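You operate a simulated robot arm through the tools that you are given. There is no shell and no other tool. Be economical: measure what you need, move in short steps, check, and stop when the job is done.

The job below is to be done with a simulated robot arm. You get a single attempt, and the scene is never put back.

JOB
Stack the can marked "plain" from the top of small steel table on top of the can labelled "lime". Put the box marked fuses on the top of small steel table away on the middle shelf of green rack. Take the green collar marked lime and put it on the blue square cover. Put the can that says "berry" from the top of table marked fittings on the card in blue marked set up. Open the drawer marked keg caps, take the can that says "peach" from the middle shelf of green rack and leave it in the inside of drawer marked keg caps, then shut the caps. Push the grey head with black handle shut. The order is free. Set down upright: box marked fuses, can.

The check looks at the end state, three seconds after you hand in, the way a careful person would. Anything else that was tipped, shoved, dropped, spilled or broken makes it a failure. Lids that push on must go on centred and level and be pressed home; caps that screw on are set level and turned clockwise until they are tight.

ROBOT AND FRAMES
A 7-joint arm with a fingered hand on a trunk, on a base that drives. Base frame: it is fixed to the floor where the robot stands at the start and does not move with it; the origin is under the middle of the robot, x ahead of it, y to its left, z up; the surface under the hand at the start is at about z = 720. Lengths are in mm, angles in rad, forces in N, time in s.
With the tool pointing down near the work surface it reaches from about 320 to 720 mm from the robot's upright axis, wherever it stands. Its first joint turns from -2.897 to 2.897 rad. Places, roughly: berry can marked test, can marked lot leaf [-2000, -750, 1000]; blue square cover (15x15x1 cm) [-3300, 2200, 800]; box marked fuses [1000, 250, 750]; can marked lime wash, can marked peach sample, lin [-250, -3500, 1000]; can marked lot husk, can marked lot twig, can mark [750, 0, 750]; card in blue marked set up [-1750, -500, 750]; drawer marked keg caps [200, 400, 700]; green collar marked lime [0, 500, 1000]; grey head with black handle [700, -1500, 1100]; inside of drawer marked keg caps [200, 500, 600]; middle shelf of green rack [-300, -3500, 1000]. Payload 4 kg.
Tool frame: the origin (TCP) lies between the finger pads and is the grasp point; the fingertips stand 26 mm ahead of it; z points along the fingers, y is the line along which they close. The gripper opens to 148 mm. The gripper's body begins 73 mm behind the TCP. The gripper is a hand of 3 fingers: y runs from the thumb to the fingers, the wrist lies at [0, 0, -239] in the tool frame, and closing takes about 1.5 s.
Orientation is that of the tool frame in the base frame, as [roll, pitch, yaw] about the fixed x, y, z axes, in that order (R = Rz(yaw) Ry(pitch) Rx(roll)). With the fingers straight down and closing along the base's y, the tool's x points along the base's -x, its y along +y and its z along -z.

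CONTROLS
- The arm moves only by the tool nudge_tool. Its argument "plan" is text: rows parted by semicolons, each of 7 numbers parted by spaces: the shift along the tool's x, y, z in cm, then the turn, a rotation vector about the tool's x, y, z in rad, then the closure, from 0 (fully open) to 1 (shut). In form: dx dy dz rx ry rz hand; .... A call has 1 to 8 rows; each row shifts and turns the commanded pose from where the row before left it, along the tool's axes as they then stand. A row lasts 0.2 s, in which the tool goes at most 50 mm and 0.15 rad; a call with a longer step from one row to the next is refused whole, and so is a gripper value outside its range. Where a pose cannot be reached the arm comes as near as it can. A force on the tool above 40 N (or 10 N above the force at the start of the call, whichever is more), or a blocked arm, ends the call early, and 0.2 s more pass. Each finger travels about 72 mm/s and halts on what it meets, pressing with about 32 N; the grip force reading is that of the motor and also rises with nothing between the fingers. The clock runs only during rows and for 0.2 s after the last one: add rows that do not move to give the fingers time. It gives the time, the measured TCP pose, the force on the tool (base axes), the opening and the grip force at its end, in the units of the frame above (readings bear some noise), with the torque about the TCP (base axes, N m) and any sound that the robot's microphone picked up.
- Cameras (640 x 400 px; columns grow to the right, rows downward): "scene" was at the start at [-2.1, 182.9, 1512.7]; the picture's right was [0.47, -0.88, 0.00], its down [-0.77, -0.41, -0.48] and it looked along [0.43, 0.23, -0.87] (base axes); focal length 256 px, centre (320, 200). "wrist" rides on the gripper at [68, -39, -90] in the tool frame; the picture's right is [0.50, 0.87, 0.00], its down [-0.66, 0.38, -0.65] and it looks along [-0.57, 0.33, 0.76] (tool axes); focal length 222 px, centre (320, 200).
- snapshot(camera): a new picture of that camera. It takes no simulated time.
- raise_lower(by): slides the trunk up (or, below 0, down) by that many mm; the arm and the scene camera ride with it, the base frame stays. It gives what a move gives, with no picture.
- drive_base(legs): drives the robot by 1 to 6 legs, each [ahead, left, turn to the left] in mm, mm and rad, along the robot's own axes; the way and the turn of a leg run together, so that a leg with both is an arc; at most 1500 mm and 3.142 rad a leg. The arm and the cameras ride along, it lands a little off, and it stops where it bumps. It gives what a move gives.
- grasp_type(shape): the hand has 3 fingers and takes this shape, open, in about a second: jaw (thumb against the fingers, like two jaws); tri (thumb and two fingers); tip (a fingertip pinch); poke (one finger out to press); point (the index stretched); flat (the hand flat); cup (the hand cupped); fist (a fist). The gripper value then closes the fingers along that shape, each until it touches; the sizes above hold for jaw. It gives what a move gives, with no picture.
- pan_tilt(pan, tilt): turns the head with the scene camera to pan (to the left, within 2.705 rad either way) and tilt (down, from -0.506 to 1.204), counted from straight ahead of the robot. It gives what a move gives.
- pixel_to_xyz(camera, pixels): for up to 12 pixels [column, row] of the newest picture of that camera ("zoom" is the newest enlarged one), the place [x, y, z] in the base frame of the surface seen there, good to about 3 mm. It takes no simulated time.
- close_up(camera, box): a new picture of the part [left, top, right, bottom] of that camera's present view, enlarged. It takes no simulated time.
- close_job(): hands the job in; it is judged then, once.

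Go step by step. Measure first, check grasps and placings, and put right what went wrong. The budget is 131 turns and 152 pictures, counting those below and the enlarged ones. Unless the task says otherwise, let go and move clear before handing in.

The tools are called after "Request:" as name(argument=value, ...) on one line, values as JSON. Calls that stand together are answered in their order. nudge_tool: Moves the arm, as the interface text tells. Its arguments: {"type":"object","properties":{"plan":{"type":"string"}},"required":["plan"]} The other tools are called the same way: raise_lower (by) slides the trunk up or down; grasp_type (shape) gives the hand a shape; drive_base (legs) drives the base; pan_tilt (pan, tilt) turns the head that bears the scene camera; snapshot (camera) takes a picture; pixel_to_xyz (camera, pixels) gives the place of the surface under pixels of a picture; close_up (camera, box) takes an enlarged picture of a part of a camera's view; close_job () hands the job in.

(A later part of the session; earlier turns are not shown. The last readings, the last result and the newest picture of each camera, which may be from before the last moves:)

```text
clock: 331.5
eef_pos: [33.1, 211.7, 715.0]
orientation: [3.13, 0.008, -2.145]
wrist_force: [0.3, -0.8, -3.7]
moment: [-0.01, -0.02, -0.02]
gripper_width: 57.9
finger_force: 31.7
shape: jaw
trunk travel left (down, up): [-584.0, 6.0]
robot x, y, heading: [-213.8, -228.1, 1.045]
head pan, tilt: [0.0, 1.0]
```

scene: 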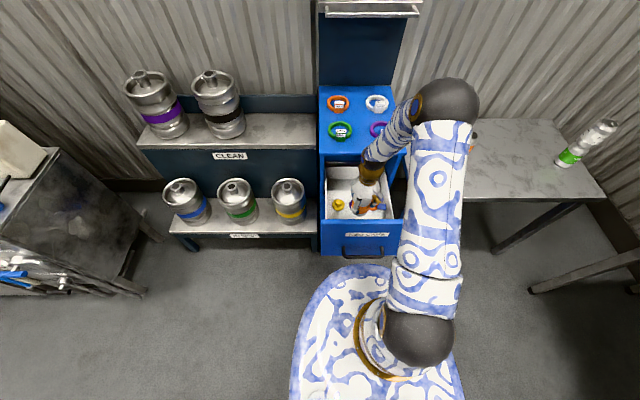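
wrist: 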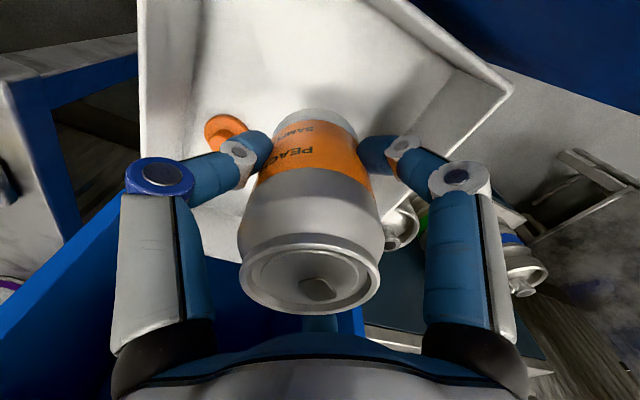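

Request:
nudge_tool(plan="0 0 0.2 0 0 0 1; 0 0 0.15 0 0 0 1; 0 0 0.1 0 0 0 1; 0 0 0 0 0 0 1")

Request:
nudge_tool(plan="0 0 0 0 0 0 0.58; 0 0 0 0 0 0 0.54; 0 0 0 0 0 0 0.48; 0 0 0 0 0 0 0.42; 0 0 0 0 0 0 0.42; 0 0 -2 0 0 0 0.42; 0 0 -4 0 0 0 0.42; 0 0 -4 0 0 0 0.42")

Request:
nudge_tool(plan="0 0 -4.6 0 0 0 0.42; 0 0 -4.6 0 0 0 0.42; 0 0 -4.6 0 0 0 0.42; 0 0 -4.6 0 0 0 0.42; 0 0 -4.6 0 0 0 0.42; 0 0 -4.6 0 0 0 0.42")

Request:
snapshot(camera="wrist")

Request:
snapshot(camera="scene")

```text
clock: 332.5
eef_pos: [31.5, 211.1, 712.0]
orientation: [3.133, 0.01, -2.146]
wrist_force: [1.2, -0.3, -3.2]
moment: [-0.01, 0.04, -0.02]
gripper_width: 58.2
finger_force: 32.3
shape: jaw
trunk travel left (down, up): [-584.0, 6.0]
robot x, y, heading: [-215.4, -225.0, 1.045]
head pan, tilt: [0.0, 1.0]
```

```text
clock: 334.3
eef_pos: [32.2, 211.3, 807.6]
orientation: [3.132, 0.01, -2.145]
wrist_force: [0.0, -0.2, -0.5]
moment: [0.02, -0.03, -0.02]
gripper_width: 85.0
finger_force: 0.0
shape: jaw
trunk travel left (down, up): [-584.0, 6.0]
robot x, y, heading: [-214.4, -223.8, 1.045]
head pan, tilt: [0.0, 1.0]
```

```text
clock: 335.7
eef_pos: [37.4, 208.0, 1087.1]
orientation: [3.13, 0.01, -2.144]
wrist_force: [-0.1, 0.4, -0.3]
moment: [0.02, -0.03, 0.01]
gripper_width: 85.5
finger_force: 0.0
shape: jaw
trunk travel left (down, up): [-584.0, 6.0]
robot x, y, heading: [-218.1, -225.1, 1.043]
head pan, tilt: [0.0, 1.0]
```

```text
30 pictures are left
```

wrist: 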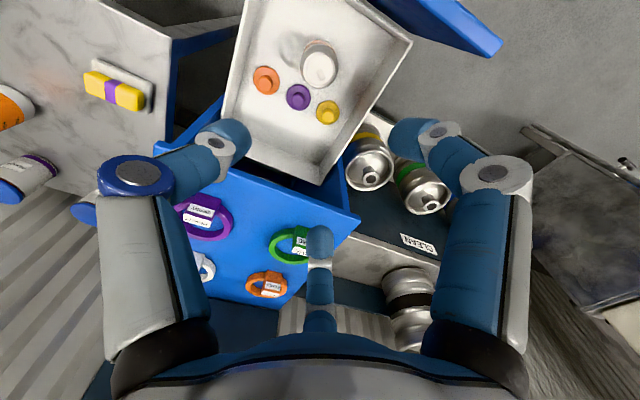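

```text
29 pictures are left
```

scene: 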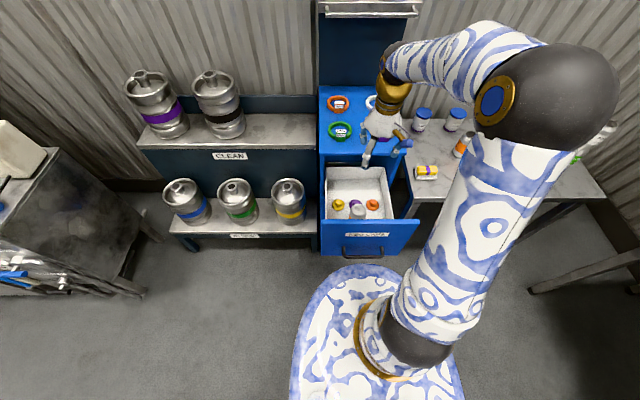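

Peach stands in the drawer with the caps untouched. Now I'll shut the drawer: close the fist, back off, lower in front of the panel, and push by driving.

Request:
drive_base(legs=[[-200, 0, 0]])

Request:
nudge_tool(plan="0 0 4.1 0 0 0 1; 0 0 4.1 0 0 0 1; 0 0 4.1 0 0 0 1; 0 0 4.1 0 0 0 1; 0 0 4.1 0 0 0 1; 0 0 4.1 0 0 0 1; 0 0 4.1 0 0 0 1; 0 0 0 0 0 0 1")

Request:
drive_base(legs=[[160, 0, 0]])

Request:
snapshot(camera="scene")

```text
clock: 337.3
eef_pos: [-64.1, 31.2, 1087.3]
orientation: [3.132, 0.009, -2.15]
wrist_force: [1.1, 0.9, -0.3]
moment: [0.01, -0.02, -0.02]
gripper_width: 85.4
finger_force: 0.0
shape: jaw
trunk travel left (down, up): [-584.0, 6.0]
robot x, y, heading: [-319.5, -396.1, 1.04]
head pan, tilt: [0.0, 1.0]
```

```text
clock: 339.1
eef_pos: [-62.5, 37.3, 798.1]
orientation: [3.131, 0.008, -2.149]
wrist_force: [-0.8, 0.0, 0.2]
moment: [0.02, -0.03, 0.02]
gripper_width: 0.0
finger_force: 31.9
shape: jaw
trunk travel left (down, up): [-584.0, 6.0]
robot x, y, heading: [-317.7, -404.4, 1.043]
head pan, tilt: [0.0, 1.0]
```

```text
clock: 340.5
eef_pos: [20.0, 177.6, 798.8]
orientation: [3.132, 0.01, -2.149]
wrist_force: [0.7, 0.0, 0.6]
moment: [0.02, 0.03, -0.01]
gripper_width: 0.0
finger_force: 32.0
shape: jaw
trunk travel left (down, up): [-584.0, 6.0]
robot x, y, heading: [-236.6, -260.2, 1.036]
head pan, tilt: [0.0, 1.0]
```

```text
28 pictures are left
```

scene: 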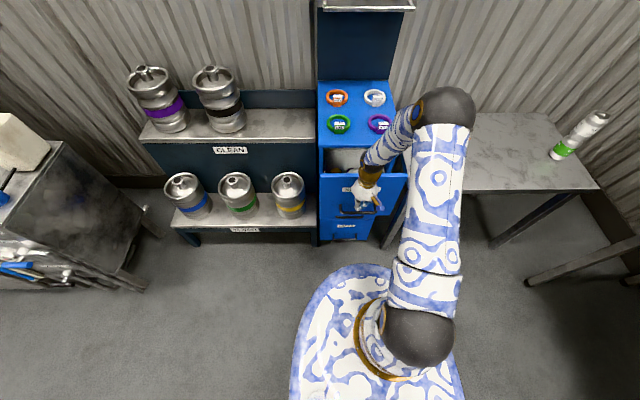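

The drawer is sliding in. I'll continue pushing until shut.

Request:
drive_base(legs=[[145, 0, 0]])

Request:
drive_base(legs=[[15, 0, 0]])

Request:
close_up(camera="scene", box=[300, 70, 430, 250])

```text
clock: 342.2
eef_pos: [84.7, 298.4, 795.9]
orientation: [3.132, -0.007, -2.139]
wrist_force: [-2.4, -5.1, 0.5]
moment: [0.4, -0.25, 0.07]
gripper_width: 0.0
finger_force: 31.9
shape: jaw
trunk travel left (down, up): [-584.0, 6.0]
robot x, y, heading: [-163.6, -136.2, 1.055]
head pan, tilt: [0.0, 1.0]
stopped in leg 1: the force on the tool passed its limit at 44 N (the readings are from after the stop); the commanded pose is now the measured one
```

```text
clock: 343.0
eef_pos: [83.4, 296.5, 793.4]
orientation: [3.137, -0.03, -2.138]
wrist_force: [-4.5, -7.1, -0.3]
moment: [0.55, -0.38, 0.17]
gripper_width: 0.1
finger_force: 32.0
shape: jaw
trunk travel left (down, up): [-584.0, 6.0]
robot x, y, heading: [-161.2, -126.1, 1.052]
head pan, tilt: [0.0, 1.0]
stopped in leg 1: the force on the tool passed its limit at 58 N (the readings are from after the stop); the commanded pose is now the measured one
```

```text
2.22 times, centred on (365, 160) of scene
```

zoom: 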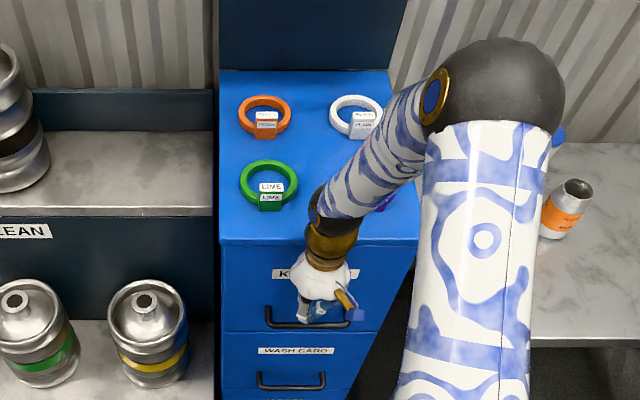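

The drawer is shut flush. Next is the lime collar: I'll measure the ring and back off upward meanwhile.

Request:
pixel_to_xyz(camera="zoom", pixels=[[242, 183], [295, 183], [268, 163], [250, 202], [270, 188], [270, 200], [258, 205], [284, 205], [268, 180], [244, 172], [290, 170]])

Request:
drive_base(legs=[[-60, 0, 0]])

Request:
nudge_tool(plan="0 0 -4.6 0 0 0 0; 0 0 -4.6 0 0 0 0; 0 0 -4.6 0 0 0 0; 0 0 -4.6 0 0 0 0; 0 0 -4.6 0 0 0 0; 0 0 -4.6 0 0 0 0; 0 0 -3 0 0 0 0")

Request:
snapshot(camera="wrist")

```text
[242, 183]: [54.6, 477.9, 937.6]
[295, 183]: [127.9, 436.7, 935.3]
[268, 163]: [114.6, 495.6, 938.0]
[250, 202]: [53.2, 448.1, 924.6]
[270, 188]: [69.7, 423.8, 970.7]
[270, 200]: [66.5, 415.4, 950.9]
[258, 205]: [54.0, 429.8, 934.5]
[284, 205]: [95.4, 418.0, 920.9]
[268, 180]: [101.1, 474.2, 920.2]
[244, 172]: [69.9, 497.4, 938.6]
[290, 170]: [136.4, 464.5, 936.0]
```

```text
clock: 343.9
eef_pos: [55.6, 245.8, 793.8]
orientation: [3.137, -0.027, -2.135]
wrist_force: [-0.3, -0.4, -0.4]
moment: [0.0, -0.01, 0.03]
gripper_width: 0.1
finger_force: 32.1
shape: jaw
trunk travel left (down, up): [-584.0, 6.0]
robot x, y, heading: [-191.8, -180.0, 1.05]
head pan, tilt: [0.0, 1.0]
```

```text
clock: 345.6
eef_pos: [61.9, 252.9, 1098.7]
orientation: [3.136, -0.027, -2.136]
wrist_force: [-0.2, -0.5, 0.1]
moment: [0.03, 0.02, 0.01]
gripper_width: 147.6
finger_force: 0.1
shape: jaw
trunk travel left (down, up): [-584.0, 6.0]
robot x, y, heading: [-188.1, -178.9, 1.047]
head pan, tilt: [0.0, 1.0]
```

```text
26 pictures are left
```

wrist: 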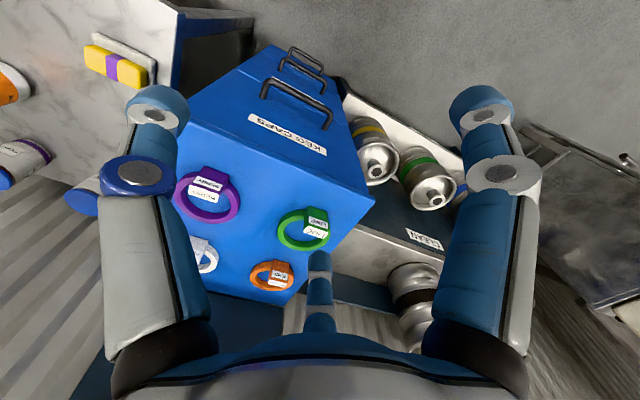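

Collar ring centre ≈(93,458), top z 938, tag toward me up to 970. I'll check the overhead shelf position, then drive in and lower over the ring with the fingers pre-closed and rolled 30°.

Request:
pixel_to_xyz(camera="scene", pixels=[[370, 6], [330, 10], [400, 10]])

Request:
drive_base(legs=[[100, 0, 0]])

Request:
nudge_tool(plan="0 0 4.4 0 0.027 0.131 0.33; 0 0 4.4 0 0 0.131 0.33; 0 0 0 0 0 0.131 0.33; 0 0 0 0 0 0.131 0.33; 0 0 0 0 0 0 0.33")

Request:
snapshot(camera="wrist")

```text
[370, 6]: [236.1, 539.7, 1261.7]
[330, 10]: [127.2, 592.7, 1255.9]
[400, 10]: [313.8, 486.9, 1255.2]
```

```text
clock: 346.7
eef_pos: [112.2, 338.8, 1098.0]
orientation: [3.137, -0.028, -2.137]
wrist_force: [-0.8, -1.2, -0.1]
moment: [-0.01, 0.0, 0.01]
gripper_width: 148.0
finger_force: 0.1
shape: jaw
trunk travel left (down, up): [-584.0, 6.0]
robot x, y, heading: [-139.4, -91.3, 1.05]
head pan, tilt: [0.0, 1.0]
```

```text
clock: 347.9
eef_pos: [108.3, 338.0, 1010.3]
orientation: [-3.12, -0.052, -2.665]
wrist_force: [0.3, 0.4, -0.2]
moment: [0.0, 0.01, -0.03]
gripper_width: 99.5
finger_force: 0.0
shape: jaw
trunk travel left (down, up): [-584.0, 6.0]
robot x, y, heading: [-143.0, -93.3, 1.05]
head pan, tilt: [0.0, 1.0]
```

```text
25 pictures are left
```

wrist: 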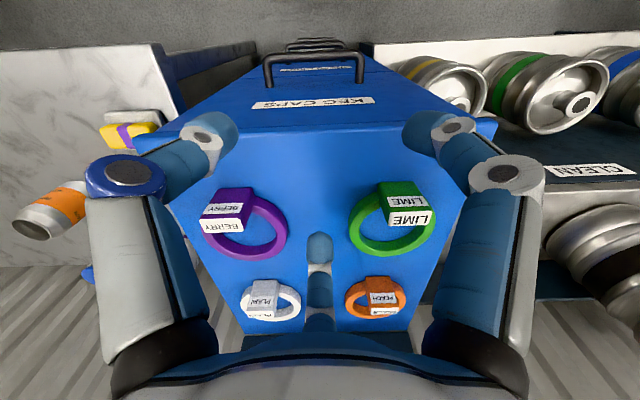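

I'll level the tool, move over the ring, descend, close on it, and lift.

Request:
nudge_tool(plan="-1.38 3.79 0 -0.022 -0.052 0 0.33; -1.38 3.79 0 0 0 0 0.33; -1.38 3.79 0 0 0 0 0.33; 0 0 2.9 0 0 0 0.33; 0 0 2.9 0 0 0 0.33; 0 0 0 0 0 0 0.33")

Request:
snapshot(camera="wrist")

Request:
nudge_tool(plan="0 0 0 0 0 0 0.5; 0 0 0 0 0 0 1; 0 0 0 0 0 0 1; 0 0 0 0 0 0 1; 0 0 0 0 0 0 1")

Request:
snapshot(camera="wrist")

```text
clock: 349.3
eef_pos: [91.6, 456.7, 951.4]
orientation: [-3.141, 0.001, -2.661]
wrist_force: [0.2, 0.1, -0.1]
moment: [0.02, 0.02, 0.0]
gripper_width: 99.6
finger_force: 0.0
shape: jaw
trunk travel left (down, up): [-584.0, 6.0]
robot x, y, heading: [-140.5, -93.3, 1.049]
head pan, tilt: [0.0, 1.0]
```

```text
24 pictures are left
```

wrist: 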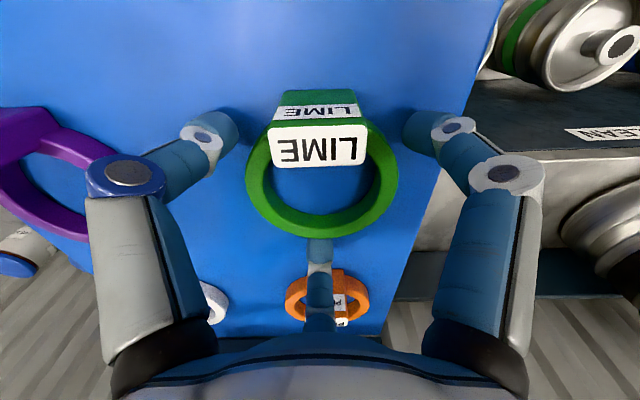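

```text
clock: 350.5
eef_pos: [91.2, 457.0, 951.5]
orientation: [-3.14, 0.002, -2.662]
wrist_force: [-0.1, -0.5, 0.1]
moment: [-0.01, -0.01, -0.01]
gripper_width: 81.9
finger_force: 32.3
shape: jaw
trunk travel left (down, up): [-584.0, 6.0]
robot x, y, heading: [-141.3, -89.6, 1.049]
head pan, tilt: [0.0, 1.0]
```

```text
23 pictures are left
```

wrist: 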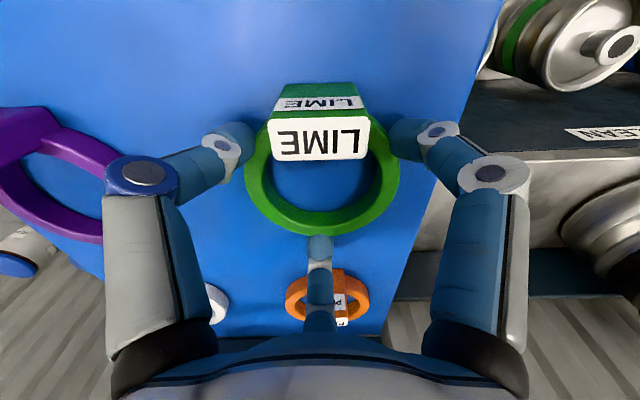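

The ring is gripped evenly (82 mm). I'll lift it, back away, and look toward the cover.

Request:
nudge_tool(plan="0 0 -2 0 0 0 1; 0 0 -4 0 0 0 1; 0 0 -4 0 0 0 1; 0 0 0 0 0 0 1")

Request:
drive_base(legs=[[-450, 0, 0]])

Request:
pan_tilt(pan=1.4, tilt=0.35)

Request:
snapshot(camera="scene")

Request:
close_up(camera="scene", box=[220, 100, 460, 250])

Request:
snapshot(camera="wrist")

```text
clock: 351.5
eef_pos: [94.1, 452.8, 1052.4]
orientation: [3.141, 0.004, -2.66]
wrist_force: [-0.9, -0.4, -2.0]
moment: [0.01, 0.01, 0.02]
gripper_width: 81.5
finger_force: 31.6
shape: jaw
trunk travel left (down, up): [-584.0, 6.0]
robot x, y, heading: [-140.1, -97.1, 1.047]
head pan, tilt: [0.0, 1.0]
```

```text
clock: 354.2
eef_pos: [-130.0, 67.0, 1053.3]
orientation: [3.141, 0.001, -2.656]
wrist_force: [0.8, 0.9, -1.5]
moment: [0.0, 0.04, 0.0]
gripper_width: 81.3
finger_force: 31.9
shape: jaw
trunk travel left (down, up): [-584.0, 6.0]
robot x, y, heading: [-363.2, -481.7, 1.052]
head pan, tilt: [0.0, 1.0]
```

```text
clock: 355.7
eef_pos: [-129.5, 67.5, 1053.2]
orientation: [-3.142, 0.001, -2.656]
wrist_force: [-0.1, 0.6, -1.0]
moment: [-0.03, -0.01, 0.02]
gripper_width: 81.7
finger_force: 31.7
shape: jaw
trunk travel left (down, up): [-584.0, 6.0]
robot x, y, heading: [-363.2, -484.0, 1.056]
head pan, tilt: [1.4, 0.351]
```

```text
22 pictures are left
```

scene: 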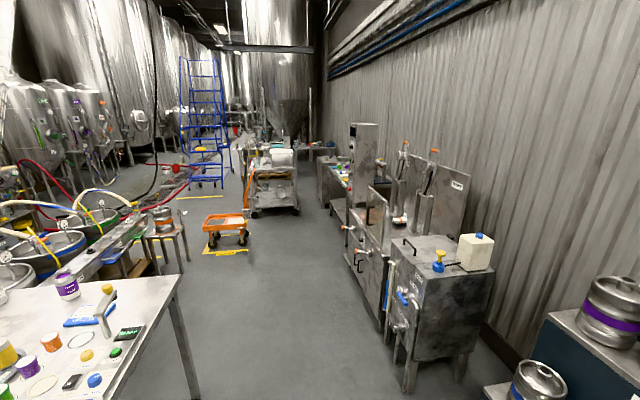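

```text
2.67 times, centred on (340, 175) of scene
```

zoom: 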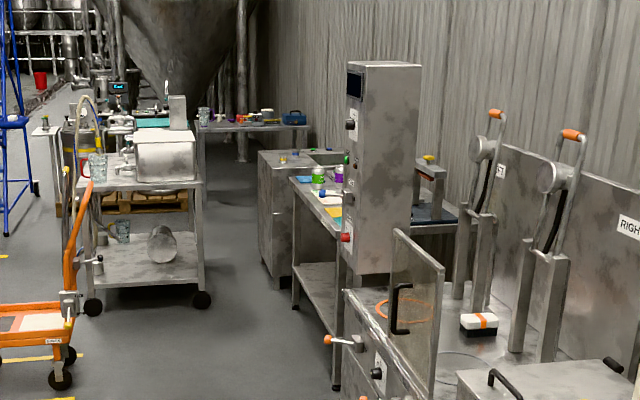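

```text
20 pictures are left
```

wrist: 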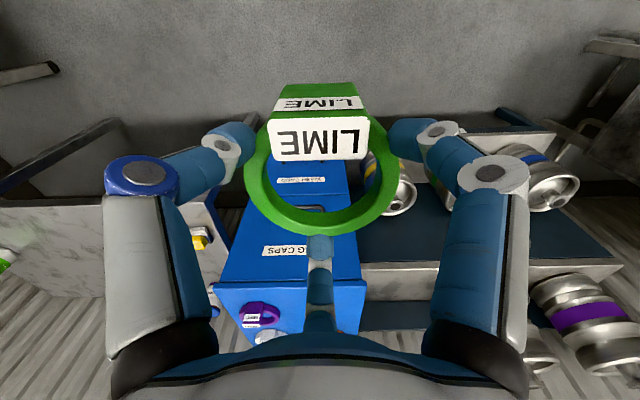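

The narrow table (zoom 300–345,165–230) carries coloured cards; a blue square shows at zoom (303,180). I'll measure there and the table's aisle edge.

Request:
pixel_to_xyz(camera="zoom", pixels=[[303, 180], [306, 178], [318, 200], [335, 212], [330, 196], [295, 182], [318, 178], [340, 240], [285, 270], [325, 230], [340, 175]])

Request:
drive_base(legs=[[0, 0, 1.42], [1350, 0, 0]])

Request:
pan_tilt(pan=-0.15, tilt=0.5)

Request:
snapshot(camera="scene")

```text
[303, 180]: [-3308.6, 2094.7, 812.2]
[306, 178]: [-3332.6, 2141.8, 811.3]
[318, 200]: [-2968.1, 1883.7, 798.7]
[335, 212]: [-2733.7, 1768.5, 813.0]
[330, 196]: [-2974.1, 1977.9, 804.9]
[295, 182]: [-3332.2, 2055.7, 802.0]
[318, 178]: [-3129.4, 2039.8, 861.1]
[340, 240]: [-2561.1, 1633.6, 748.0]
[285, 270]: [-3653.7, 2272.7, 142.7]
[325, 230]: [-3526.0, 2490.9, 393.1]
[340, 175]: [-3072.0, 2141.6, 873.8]
```

```text
clock: 366.0
eef_pos: [-1928.9, 704.0, 1052.0]
orientation: [3.141, 0.002, -1.253]
wrist_force: [-0.1, 0.2, -0.1]
moment: [0.03, 0.01, -0.01]
gripper_width: 81.0
finger_force: 31.9
shape: jaw
trunk travel left (down, up): [-584.0, 6.0]
robot x, y, heading: [-1428.8, 382.3, 2.455]
head pan, tilt: [1.4, 0.351]
```

```text
clock: 367.7
eef_pos: [-1928.2, 703.0, 1052.3]
orientation: [3.141, 0.001, -1.255]
wrist_force: [-0.5, -0.7, -1.7]
moment: [0.03, -0.03, 0.01]
gripper_width: 81.1
finger_force: 32.4
shape: jaw
trunk travel left (down, up): [-584.0, 6.0]
robot x, y, heading: [-1426.5, 381.4, 2.456]
head pan, tilt: [-0.15, 0.499]
```

```text
19 pictures are left
```

scene: 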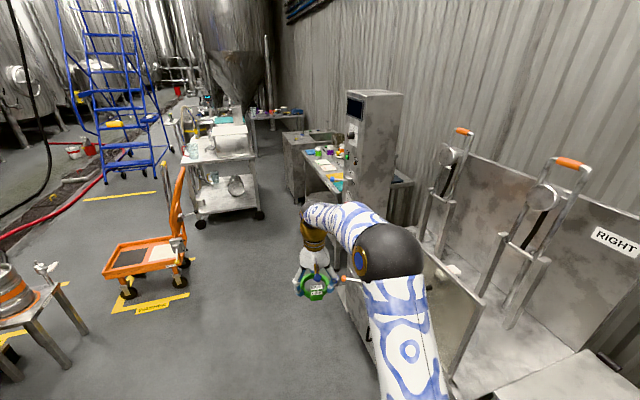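

I'll zoom on the table with the cover and measure the cart's position for clearance.

Request:
pixel_to_xyz(camera="scene", pixels=[[260, 217], [200, 223], [255, 150], [300, 198], [183, 262]])

Request:
close_up(camera="scene", box=[285, 130, 365, 200])

Request:
pixel_to_xyz(camera="zoom", pixels=[[190, 160], [210, 150], [240, 180], [280, 200], [320, 240], [360, 260], [400, 300], [420, 330], [180, 180], [230, 230]])

```text
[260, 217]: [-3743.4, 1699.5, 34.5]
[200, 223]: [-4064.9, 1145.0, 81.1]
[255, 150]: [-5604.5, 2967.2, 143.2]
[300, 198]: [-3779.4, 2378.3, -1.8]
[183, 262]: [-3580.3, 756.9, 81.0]
```

```text
5.71 times, centred on (325, 165) of scene
```

zoom: 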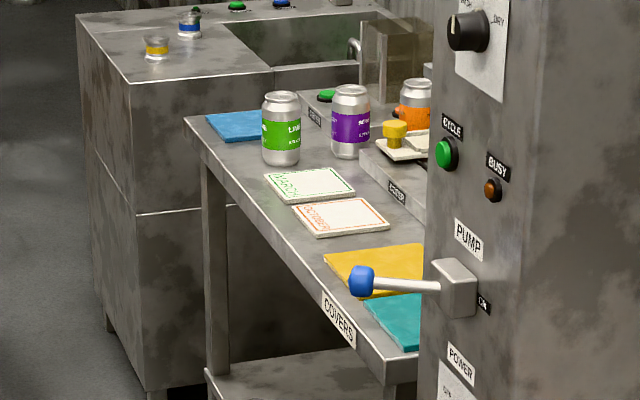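

```text
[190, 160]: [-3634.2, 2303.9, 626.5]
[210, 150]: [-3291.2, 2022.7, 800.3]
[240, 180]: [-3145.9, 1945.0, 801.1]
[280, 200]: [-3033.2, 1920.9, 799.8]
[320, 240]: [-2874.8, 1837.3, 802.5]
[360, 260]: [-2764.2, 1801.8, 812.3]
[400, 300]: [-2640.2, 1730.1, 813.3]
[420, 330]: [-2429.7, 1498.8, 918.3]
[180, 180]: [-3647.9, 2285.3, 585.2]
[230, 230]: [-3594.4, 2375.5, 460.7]
```

The blue cover lies at the far-left end of the COVERS table (zoom 238,125), beside a lime can. I'll measure it and drive to a stance at about (-3200,1600) facing it.

Request:
pixel_to_xyz(camera="zoom", pixels=[[235, 125], [209, 120], [250, 113], [226, 138], [258, 137], [188, 118], [262, 112], [282, 130]])

Request:
drive_base(legs=[[0, 0, 0.181], [1400, 0, 0], [398, 0, 0], [0, 0, -0.861], [230, 124, 0]])

Request:
pan_tilt(pan=0.1, tilt=0.9)

Request:
snapshot(camera="scene")

```text
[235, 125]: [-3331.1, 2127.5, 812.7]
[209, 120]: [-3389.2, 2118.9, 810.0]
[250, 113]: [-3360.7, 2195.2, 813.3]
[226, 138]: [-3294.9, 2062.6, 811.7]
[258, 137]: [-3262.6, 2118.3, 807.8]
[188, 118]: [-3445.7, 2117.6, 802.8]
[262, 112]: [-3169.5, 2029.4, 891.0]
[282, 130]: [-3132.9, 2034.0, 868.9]
```

```text
clock: 381.1
eef_pos: [-3363.8, 1976.5, 1051.1]
orientation: [-3.141, 0.002, -1.917]
wrist_force: [-0.7, -0.4, -1.3]
moment: [0.03, -0.06, 0.0]
gripper_width: 80.9
finger_force: 32.1
shape: jaw
trunk travel left (down, up): [-584.0, 6.0]
robot x, y, heading: [-3164.5, 1419.9, 1.796]
head pan, tilt: [-0.15, 0.499]
```

```text
clock: 381.9
eef_pos: [-3363.2, 1977.8, 1051.7]
orientation: [3.141, 0.0, -1.915]
wrist_force: [0.0, 0.7, -1.1]
moment: [-0.02, -0.01, 0.02]
gripper_width: 80.8
finger_force: 32.0
shape: jaw
trunk travel left (down, up): [-584.0, 6.0]
robot x, y, heading: [-3167.6, 1414.4, 1.797]
head pan, tilt: [0.099, 0.901]
```

```text
17 pictures are left
```

scene: 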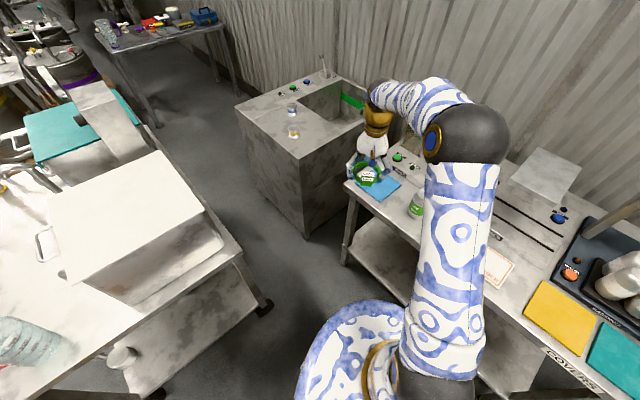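

The blue cover is under the ring at (378,190). I'll measure its corners.

Request:
pixel_to_xyz(camera="scene", pixels=[[352, 184], [378, 200], [398, 184], [390, 176], [366, 193], [388, 192], [385, 185], [416, 205]])

Request:
snapshot(camera="wrist")

Request:
pixel_to_xyz(camera="wrist", pixels=[[250, 120], [280, 200], [320, 190], [350, 180], [400, 100], [320, 60], [240, 60], [420, 140], [320, 100], [390, 215], [260, 215]])

```text
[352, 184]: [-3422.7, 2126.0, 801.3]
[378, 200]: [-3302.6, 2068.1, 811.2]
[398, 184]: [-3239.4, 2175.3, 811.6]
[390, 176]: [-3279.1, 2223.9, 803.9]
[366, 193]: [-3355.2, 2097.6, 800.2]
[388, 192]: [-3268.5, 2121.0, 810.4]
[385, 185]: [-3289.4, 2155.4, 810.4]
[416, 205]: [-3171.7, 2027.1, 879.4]
```

```text
16 pictures are left
```

wrist: 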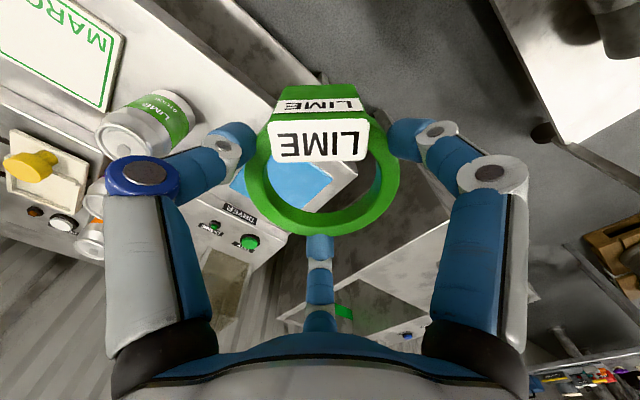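

```text
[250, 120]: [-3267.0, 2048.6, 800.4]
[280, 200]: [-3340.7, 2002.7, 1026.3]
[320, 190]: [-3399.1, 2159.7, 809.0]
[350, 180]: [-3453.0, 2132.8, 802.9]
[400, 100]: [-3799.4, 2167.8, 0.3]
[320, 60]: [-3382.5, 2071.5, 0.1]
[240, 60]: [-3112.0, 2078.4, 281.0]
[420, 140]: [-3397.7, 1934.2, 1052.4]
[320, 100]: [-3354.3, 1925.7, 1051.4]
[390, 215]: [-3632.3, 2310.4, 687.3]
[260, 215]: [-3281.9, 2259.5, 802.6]
```

Cover centre ≈(-3325,2166), top z≈811. I'll drive so the ring is above it.

Request:
drive_base(legs=[[175, -79, 0]])

Request:
close_up(camera="scene", box=[320, 120, 460, 260])

Request:
pixel_to_xyz(camera="wrist", pixels=[[320, 190]])

```text
clock: 383.5
eef_pos: [-3326.5, 2162.2, 1051.1]
orientation: [-3.141, -0.001, -1.912]
wrist_force: [1.2, -0.5, -1.2]
moment: [-0.03, -0.05, 0.0]
gripper_width: 81.2
finger_force: 32.4
shape: jaw
trunk travel left (down, up): [-584.0, 6.0]
robot x, y, heading: [-3125.5, 1598.3, 1.798]
head pan, tilt: [0.099, 0.901]
```

```text
2.86 times, centred on (390, 190) of scene
```

zoom: 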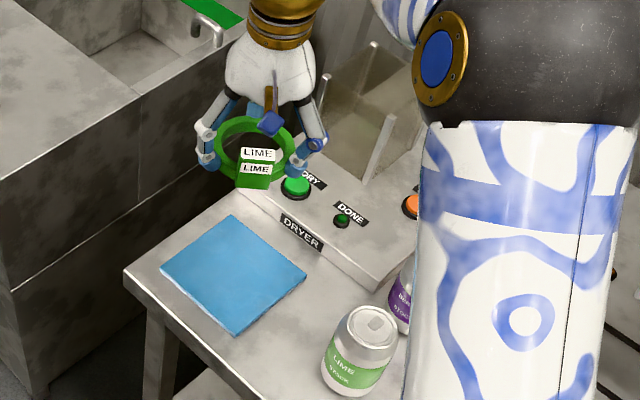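

```text
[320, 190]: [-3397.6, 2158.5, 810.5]
```

Request:
pixel_to_xyz(camera="zoom", pixels=[[164, 270], [232, 219], [300, 278], [233, 328], [232, 274], [262, 215], [300, 240], [297, 187], [268, 190]])

```text
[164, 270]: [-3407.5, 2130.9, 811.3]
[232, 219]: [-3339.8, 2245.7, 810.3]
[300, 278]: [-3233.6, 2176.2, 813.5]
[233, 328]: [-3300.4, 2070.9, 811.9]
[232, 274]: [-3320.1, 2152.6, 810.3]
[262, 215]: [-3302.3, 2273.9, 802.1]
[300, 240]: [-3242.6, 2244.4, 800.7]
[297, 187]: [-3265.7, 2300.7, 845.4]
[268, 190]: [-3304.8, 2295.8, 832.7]
```

Cover centre is (-3320,2156). I'll correct 9 mm, lower the ring onto it, release, and rise.

Request:
nudge_tool(plan="0.35 -0.81 4.4 0 0 0 1; 0 0 4.5 0 0 0 1; 0 0 4.5 0 0 0 1; 0 0 4.5 0 0 0 1; 0 0 2.2 0 0 0 1; 0 0 0.4 0 0 0 1; 0 0 0.25 0 0 0 1; 0 0 0 0 0 0 1")

Request:
nudge_tool(plan="0 0 0.1 0 0 0 1; 0 0 0 0 0 0 0.42; 0 0 0 0 0 0 0.38; 0 0 0 0 0 0 0.33; 0 0 0 0 0 0 0.3; 0 0 -2 0 0 0 0.3; 0 0 -4 0 0 0 0.3; 0 0 -4.5 0 0 0 0.3")

Request:
nudge_tool(plan="0 0 -4.5 0 0 0 0.3; 0 0 -4.5 0 0 0 0.3; 0 0 -4.5 0 0 0 0.3; 0 0 -3 0 0 0 0.3")

Request:
close_up(camera="scene", box=[320, 120, 460, 260])

```text
clock: 385.3
eef_pos: [-3318.3, 2155.1, 844.9]
orientation: [3.141, 0.0, -1.912]
wrist_force: [-0.2, 0.1, -1.2]
moment: [-0.02, -0.03, 0.05]
gripper_width: 80.6
finger_force: 32.4
shape: jaw
trunk travel left (down, up): [-584.0, 6.0]
robot x, y, heading: [-3127.0, 1597.4, 1.795]
head pan, tilt: [0.099, 0.901]
```

```text
clock: 387.1
eef_pos: [-3316.2, 2156.1, 948.3]
orientation: [3.141, 0.002, -1.915]
wrist_force: [0.0, 0.3, 0.6]
moment: [0.02, 0.01, -0.01]
gripper_width: 103.4
finger_force: 0.1
shape: jaw
trunk travel left (down, up): [-584.0, 6.0]
robot x, y, heading: [-3126.5, 1599.3, 1.797]
head pan, tilt: [0.099, 0.901]
```

```text
clock: 388.1
eef_pos: [-3318.1, 2158.1, 1116.0]
orientation: [-3.141, 0.001, -1.912]
wrist_force: [0.5, 0.5, 1.1]
moment: [-0.02, 0.01, -0.02]
gripper_width: 103.0
finger_force: 0.1
shape: jaw
trunk travel left (down, up): [-584.0, 6.0]
robot x, y, heading: [-3128.5, 1600.2, 1.799]
head pan, tilt: [0.099, 0.901]
```

```text
2.86 times, centred on (390, 190) of scene
```

zoom: 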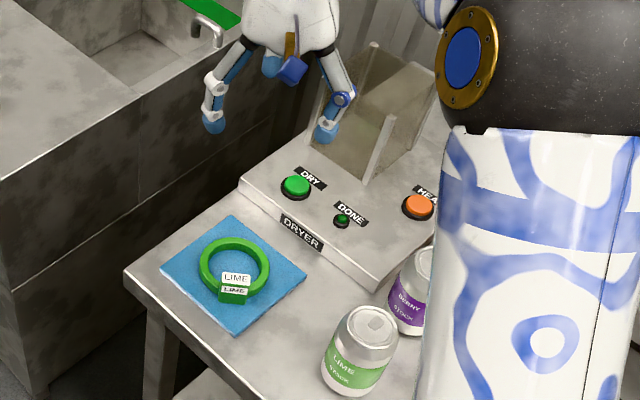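

The collar lies centred on the blue cover. Now the berry can: I'll back out and drive toward the fittings table.

Request:
drive_base(legs=[[-150, 0, 0], [0, 0, -2.371], [1300, 0, 0], [680, 0, 0], [0, 0, -1.36]])

Request:
pan_tilt(pan=0.1, tilt=0.75)

Request:
snapshot(camera="scene")

Request:
close_up(camera="scene", box=[200, 60, 440, 210])

```text
clock: 408.2
eef_pos: [-1697.4, -273.5, 1116.0]
orientation: [-3.141, 0.002, 0.511]
wrist_force: [-0.2, 0.2, -0.1]
moment: [0.0, 0.04, -0.02]
gripper_width: 103.3
finger_force: 0.0
shape: jaw
trunk travel left (down, up): [-584.0, 6.0]
robot x, y, heading: [-1473.1, 272.1, -2.061]
head pan, tilt: [0.099, 0.901]
```

```text
clock: 408.9
eef_pos: [-1697.8, -273.6, 1116.2]
orientation: [-3.14, 0.001, 0.509]
wrist_force: [-0.1, -0.4, -0.5]
moment: [0.03, -0.02, 0.02]
gripper_width: 103.4
finger_force: 0.0
shape: jaw
trunk travel left (down, up): [-584.0, 6.0]
robot x, y, heading: [-1473.0, 268.8, -2.067]
head pan, tilt: [0.099, 0.75]
```

```text
13 pictures are left
```

scene: 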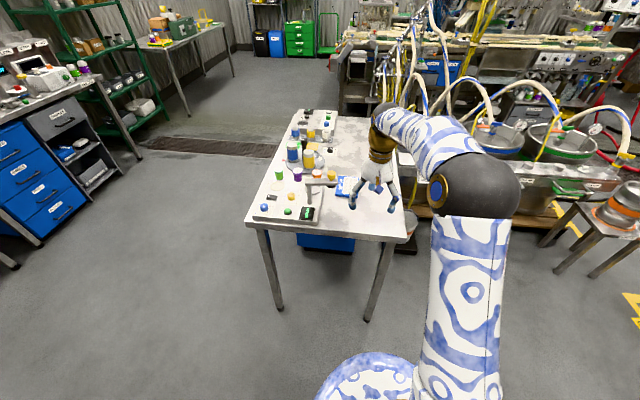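

```text
2.67 times, centred on (320, 135) of scene
```

zoom: 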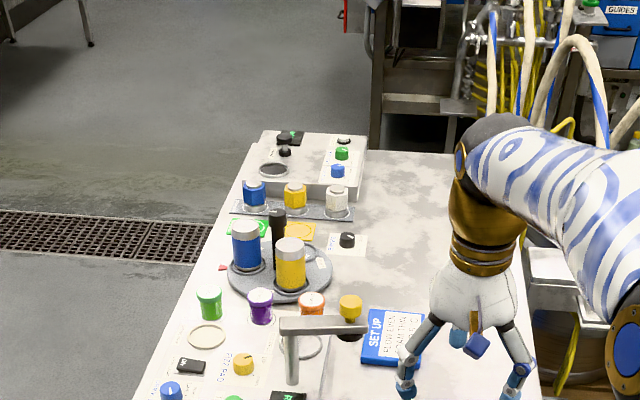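

The SET UP card is at zoom (390,335). The berry can is likely hidden behind the arm, so I'll look through the wrist camera and from a different head position.

Request:
pixel_to_xyz(camera="zoom", pixels=[[375, 312], [424, 316], [362, 360], [395, 340], [420, 362], [380, 340], [150, 395], [520, 300], [370, 155]])

Request:
snapshot(camera="wrist")

Request:
nudge_tool(plan="0 -4.5 0 0 0 0 0; 0 -4.5 0 0 0 0 0; 0 -4.5 0 0 0 0 0; 0 -4.5 0 0 0 0 0; 0 -4.5 0 0 0 0 0")

Request:
snapshot(camera="scene")

```text
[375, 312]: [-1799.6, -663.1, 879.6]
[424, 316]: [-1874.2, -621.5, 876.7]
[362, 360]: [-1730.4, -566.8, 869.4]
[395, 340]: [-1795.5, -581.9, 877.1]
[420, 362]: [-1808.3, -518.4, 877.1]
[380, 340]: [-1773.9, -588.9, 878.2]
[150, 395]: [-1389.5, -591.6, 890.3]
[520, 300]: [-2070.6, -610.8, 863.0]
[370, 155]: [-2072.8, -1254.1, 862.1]
```

```text
11 pictures are left
```

wrist: 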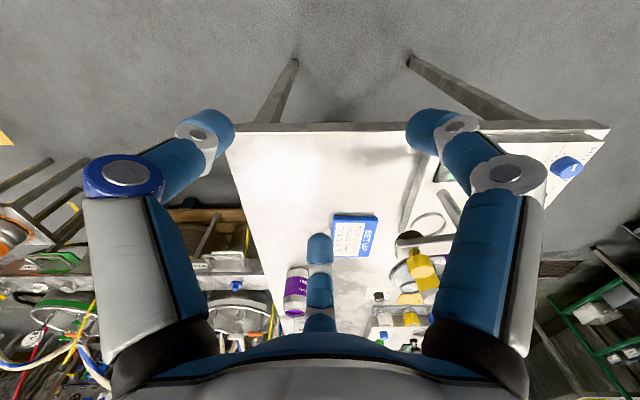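

```text
clock: 410.1
eef_pos: [-1808.6, -75.8, 1113.8]
orientation: [-3.141, 0.002, 0.511]
wrist_force: [-0.7, -0.3, 0.9]
moment: [0.01, -0.02, 0.02]
gripper_width: 147.7
finger_force: 0.1
shape: jaw
trunk travel left (down, up): [-584.0, 6.0]
robot x, y, heading: [-1474.4, 274.3, -2.067]
head pan, tilt: [0.099, 0.75]
```

```text
10 pictures are left
```

scene: 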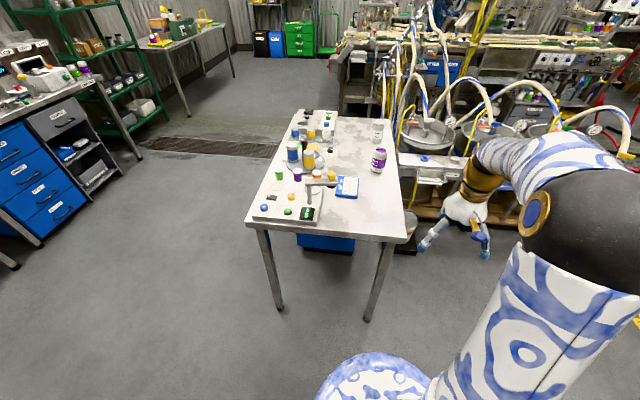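

The berry can (purple label) is at (379,160). I'll zoom and measure it and the table end.

Request:
close_up(camera="scene", box=[320, 110, 420, 240])

Request:
pixel_to_xyz(camera="scene", pixels=[[374, 151], [386, 152], [380, 149], [380, 154], [379, 162], [379, 173], [330, 229], [400, 236], [404, 238], [377, 133], [348, 187], [310, 175]])

```text
3.08 times, centred on (370, 175) of scene
```

zoom: 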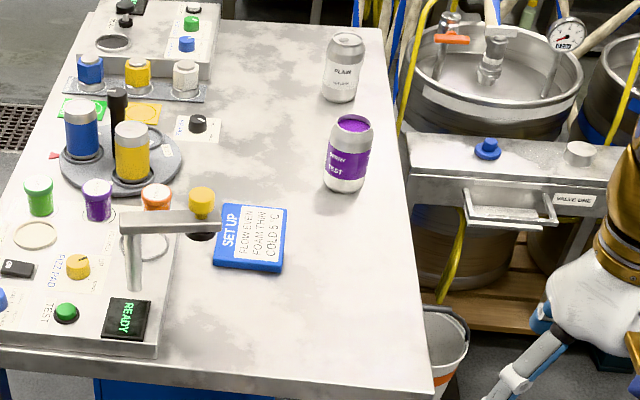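

```text
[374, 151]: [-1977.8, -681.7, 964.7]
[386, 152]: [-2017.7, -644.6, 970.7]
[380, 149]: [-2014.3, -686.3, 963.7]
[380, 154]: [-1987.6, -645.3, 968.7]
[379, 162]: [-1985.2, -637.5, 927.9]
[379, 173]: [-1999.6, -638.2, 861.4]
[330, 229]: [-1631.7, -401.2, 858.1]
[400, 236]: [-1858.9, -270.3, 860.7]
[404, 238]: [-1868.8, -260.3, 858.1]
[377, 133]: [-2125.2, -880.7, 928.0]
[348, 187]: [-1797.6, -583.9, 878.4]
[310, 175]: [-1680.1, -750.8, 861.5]
```

Berry can centre ≈(-1999,-664), rim ≈970 (open, filled – keep it level). Card centre ≈(-1803,-592), top 877. I'll bring the arm back ahead and drive to the table end.

Request:
nudge_tool(plan="0 4.5 0 0 0 0 0; 0 4.5 0 0 0 0 0; 0 4.5 0 0 0 0 0; 0 3 0 0 0 0 0")

Request:
drive_base(legs=[[398, 28, -0.039]])

Request:
snapshot(camera="wrist")

```text
clock: 411.1
eef_pos: [-1727.4, -223.6, 1113.0]
orientation: [-3.14, 0.001, 0.509]
wrist_force: [-0.1, -0.2, -0.3]
moment: [0.03, -0.01, 0.02]
gripper_width: 147.8
finger_force: 0.1
shape: jaw
trunk travel left (down, up): [-584.0, 6.0]
robot x, y, heading: [-1474.4, 276.9, -2.065]
head pan, tilt: [0.099, 0.75]
```

```text
clock: 413.6
eef_pos: [-1925.3, -567.2, 1113.2]
orientation: [3.141, 0.002, 0.459]
wrist_force: [0.5, -0.5, -0.1]
moment: [0.02, 0.0, -0.02]
gripper_width: 147.6
finger_force: 0.1
shape: jaw
trunk travel left (down, up): [-584.0, 6.0]
robot x, y, heading: [-1643.6, -85.8, -2.115]
head pan, tilt: [0.099, 0.75]
```

```text
8 pictures are left
5 turns are left
```

wrist: 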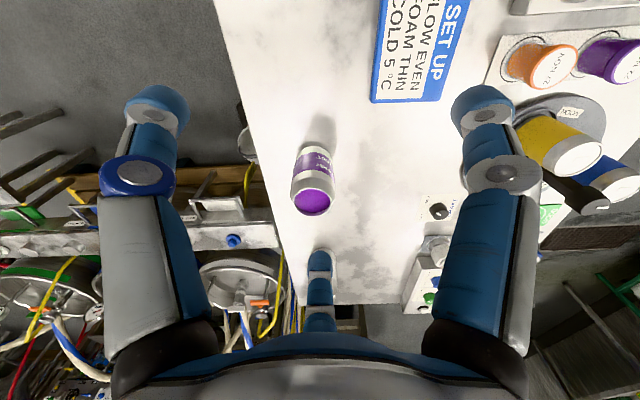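

The wrist view agrees: the can is at (-2000,-664). I'll descend part-way, move over it, lower, grip, and lift gently.

Request:
nudge_tool(plan="0 0 4.5 0 0 0 0; 0 0 4.5 0 0 0 0; 0 0 1.2 0 0 0 0; -3.71 1.8 0 0 0 0 0; -3.71 1.8 0 0 0 0 0; -3.71 1.8 0 0 0 0 0; 0 0 4 0 0 0 0; 0 0 3.9 0 0 0 0")

Request:
nudge_tool(plan="0 0 0 0 0 0 0.4; 0 0 0 0 0 0 1; 0 0 0 0 0 0 1; 0 0 0 0 0 0 1; 0 0 0 0 0 0 1; 0 0 0 0 0 0 1")

Request:
nudge_tool(plan="0 0 -1 0 0 0 1; 0 0 -2 0 0 0 1; 0 0 -2 0 0 0 1; 0 0 -1 0 0 0 1; 0 0 0 0 0 0 1")

Request:
snapshot(camera="wrist")

Request:
pixel_to_xyz(camera="wrist", pixels=[[320, 235], [320, 290], [270, 265], [370, 265], [500, 20], [520, 60], [480, 60]])

```text
clock: 415.4
eef_pos: [-1999.8, -665.7, 936.1]
orientation: [-3.141, 0.001, 0.459]
wrist_force: [0.2, 0.3, -0.7]
moment: [-0.04, 0.01, 0.0]
gripper_width: 147.9
finger_force: 0.1
shape: jaw
trunk travel left (down, up): [-584.0, 6.0]
robot x, y, heading: [-1646.1, -82.8, -2.114]
head pan, tilt: [0.099, 0.75]
```

```text
clock: 416.8
eef_pos: [-1999.6, -665.6, 936.6]
orientation: [3.141, 0.001, 0.459]
wrist_force: [0.3, -0.3, -0.2]
moment: [0.05, 0.01, -0.02]
gripper_width: 58.1
finger_force: 31.9
shape: jaw
trunk travel left (down, up): [-584.0, 6.0]
robot x, y, heading: [-1644.8, -84.1, -2.111]
head pan, tilt: [0.099, 0.75]
```

```text
clock: 418.0
eef_pos: [-1999.6, -666.6, 993.7]
orientation: [-3.141, 0.002, 0.459]
wrist_force: [-0.2, -0.3, -4.1]
moment: [0.01, 0.01, 0.02]
gripper_width: 58.3
finger_force: 31.7
shape: jaw
trunk travel left (down, up): [-584.0, 6.0]
robot x, y, heading: [-1644.3, -89.4, -2.111]
head pan, tilt: [0.099, 0.75]
```

```text
7 pictures are left
```

wrist: 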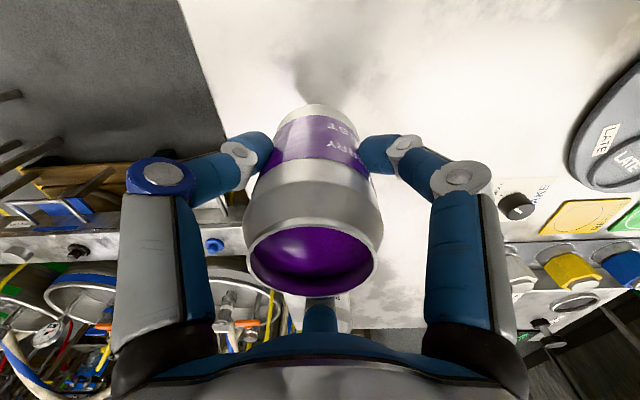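

```text
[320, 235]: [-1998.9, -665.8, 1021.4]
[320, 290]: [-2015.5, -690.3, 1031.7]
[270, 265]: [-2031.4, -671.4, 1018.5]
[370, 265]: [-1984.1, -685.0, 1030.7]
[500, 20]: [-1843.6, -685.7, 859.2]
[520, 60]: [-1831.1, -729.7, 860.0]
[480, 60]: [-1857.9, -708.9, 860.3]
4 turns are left
```

Held at 58 mm, level. I'll query the tap bar near the card from the earlier zoom picture and move the can slowly to beside the card.

Request:
pixel_to_xyz(camera="zoom", pixels=[[219, 220], [170, 220], [200, 193], [203, 236], [135, 260], [222, 205], [285, 210], [214, 262], [280, 270], [213, 225]])

Request:
nudge_tool(plan="2.8 -0.76 0 0 0 0 1; 2.8 -0.76 0 0 0 0 1; 2.8 -0.76 0 0 0 0 1; 2.8 -0.76 0 0 0 0 1; 2.8 -0.76 0 0 0 0 1; 2.7 -0.73 0 0 0 0 1; 0 0 0 0 0 0 1")

Request:
close_up(camera="scene", box=[300, 160, 460, 300])

Request:
pixel_to_xyz(camera="zoom", pixels=[[100, 150], [140, 150], [180, 150], [100, 190], [140, 190], [180, 190], [220, 190], [140, 230], [180, 230], [220, 230]])

```text
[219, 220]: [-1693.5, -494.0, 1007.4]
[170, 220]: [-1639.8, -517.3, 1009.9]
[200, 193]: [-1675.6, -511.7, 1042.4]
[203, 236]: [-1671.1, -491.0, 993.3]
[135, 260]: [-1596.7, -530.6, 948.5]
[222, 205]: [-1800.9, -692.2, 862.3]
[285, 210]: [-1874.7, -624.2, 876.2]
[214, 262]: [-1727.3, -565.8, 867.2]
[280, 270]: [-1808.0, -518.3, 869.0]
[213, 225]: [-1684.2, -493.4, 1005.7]
```

```text
clock: 419.6
eef_pos: [-1872.6, -553.9, 993.3]
orientation: [-3.141, 0.002, 0.46]
wrist_force: [0.6, -1.0, -2.8]
moment: [0.0, -0.05, 0.0]
gripper_width: 57.8
finger_force: 31.7
shape: jaw
trunk travel left (down, up): [-584.0, 6.0]
robot x, y, heading: [-1647.4, -88.4, -2.116]
head pan, tilt: [0.099, 0.75]
```

```text
2.86 times, centred on (380, 230) of scene
```

zoom: 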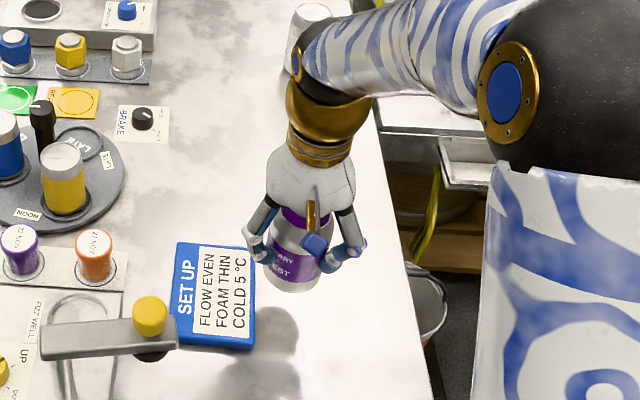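

```text
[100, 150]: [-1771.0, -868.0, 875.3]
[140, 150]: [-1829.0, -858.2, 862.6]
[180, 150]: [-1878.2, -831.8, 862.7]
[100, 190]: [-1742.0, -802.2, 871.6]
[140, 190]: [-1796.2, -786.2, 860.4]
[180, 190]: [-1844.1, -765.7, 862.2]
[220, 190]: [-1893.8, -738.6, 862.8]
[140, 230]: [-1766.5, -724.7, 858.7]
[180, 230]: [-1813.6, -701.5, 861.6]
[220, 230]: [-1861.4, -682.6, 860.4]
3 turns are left
```

The bar end is ~150 mm from the target, so it's clear. I'll move over the card centre (-1804,-593), lower to contact, release, rise, and take a look.

Request:
nudge_tool(plan="1.47 2.18 0 0 0 0 1; 1.47 2.18 0 0 0 0 1; 1.47 2.18 0 0 0 0 1; 0 0 2.5 0 0 0 1; 0 0 1.0 0 0 0 1; 0 0 0.35 0 0 0 1; 0 0 0.2 0 0 0 1; 0 0 0 0 0 0 1")

Request:
nudge_tool(plan="0 0 0.1 0 0 0 1; 0 0 0 0 0 0 0.58; 0 0 0 0 0 0 0.53; 0 0 0 0 0 0 0.45; 0 0 0 0 0 0 0.35; 0 0 0 0 0 0 0.25; 0 0 0 0 0 0 0.25; 0 0 -1.5 0 0 0 0.25")

Request:
nudge_tool(plan="0 0 -3 0 0 0 0.25; 0 0 -4.5 0 0 0 0.25; 0 0 -4.5 0 0 0 0.25; 0 0 -3 0 0 0 0.25; 0 0 0 0 0 0 0.25")

Request:
close_up(camera="scene", box=[300, 160, 460, 300])

Request:
snapshot(camera="wrist")

```text
clock: 421.4
eef_pos: [-1801.6, -590.6, 952.4]
orientation: [3.139, 0.001, 0.46]
wrist_force: [0.1, -0.2, 3.2]
moment: [0.06, 0.03, -0.03]
gripper_width: 58.1
finger_force: 31.8
shape: jaw
trunk travel left (down, up): [-584.0, 6.0]
robot x, y, heading: [-1645.5, -83.1, -2.113]
head pan, tilt: [0.099, 0.75]
```

```text
clock: 423.2
eef_pos: [-1801.9, -587.9, 965.2]
orientation: [3.141, 0.0, 0.459]
wrist_force: [-1.0, 0.0, 1.0]
moment: [0.01, -0.01, 0.02]
gripper_width: 110.5
finger_force: 0.0
shape: jaw
trunk travel left (down, up): [-584.0, 6.0]
robot x, y, heading: [-1646.6, -85.7, -2.116]
head pan, tilt: [0.099, 0.75]
```

```text
clock: 424.4
eef_pos: [-1802.3, -589.4, 1117.7]
orientation: [3.142, 0.001, 0.46]
wrist_force: [0.7, 0.3, 0.6]
moment: [0.03, 0.0, 0.03]
gripper_width: 110.5
finger_force: 0.0
shape: jaw
trunk travel left (down, up): [-584.0, 6.0]
robot x, y, heading: [-1646.0, -88.4, -2.118]
head pan, tilt: [0.099, 0.75]
```

```text
2.86 times, centred on (380, 230) of scene
```

zoom: 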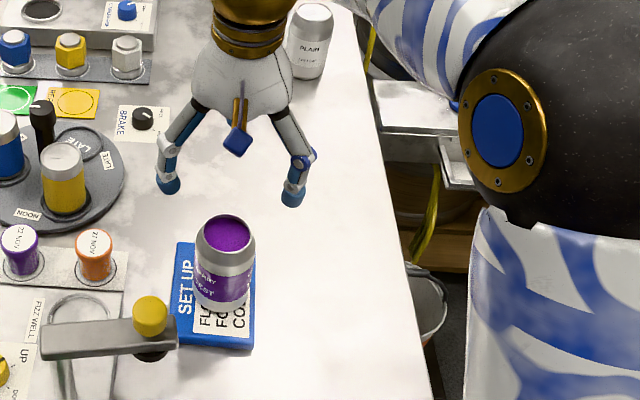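

```text
4 pictures are left
2 turns are left
```

wrist: 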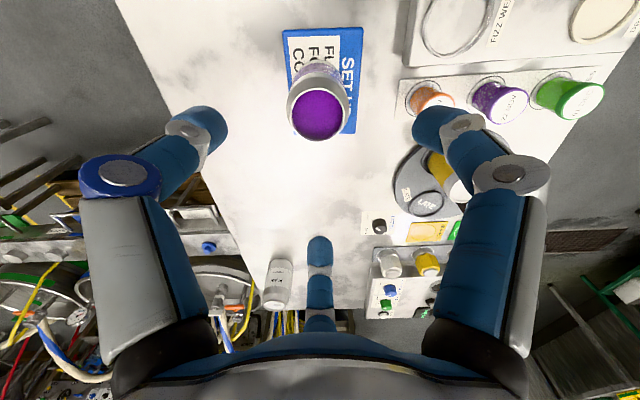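

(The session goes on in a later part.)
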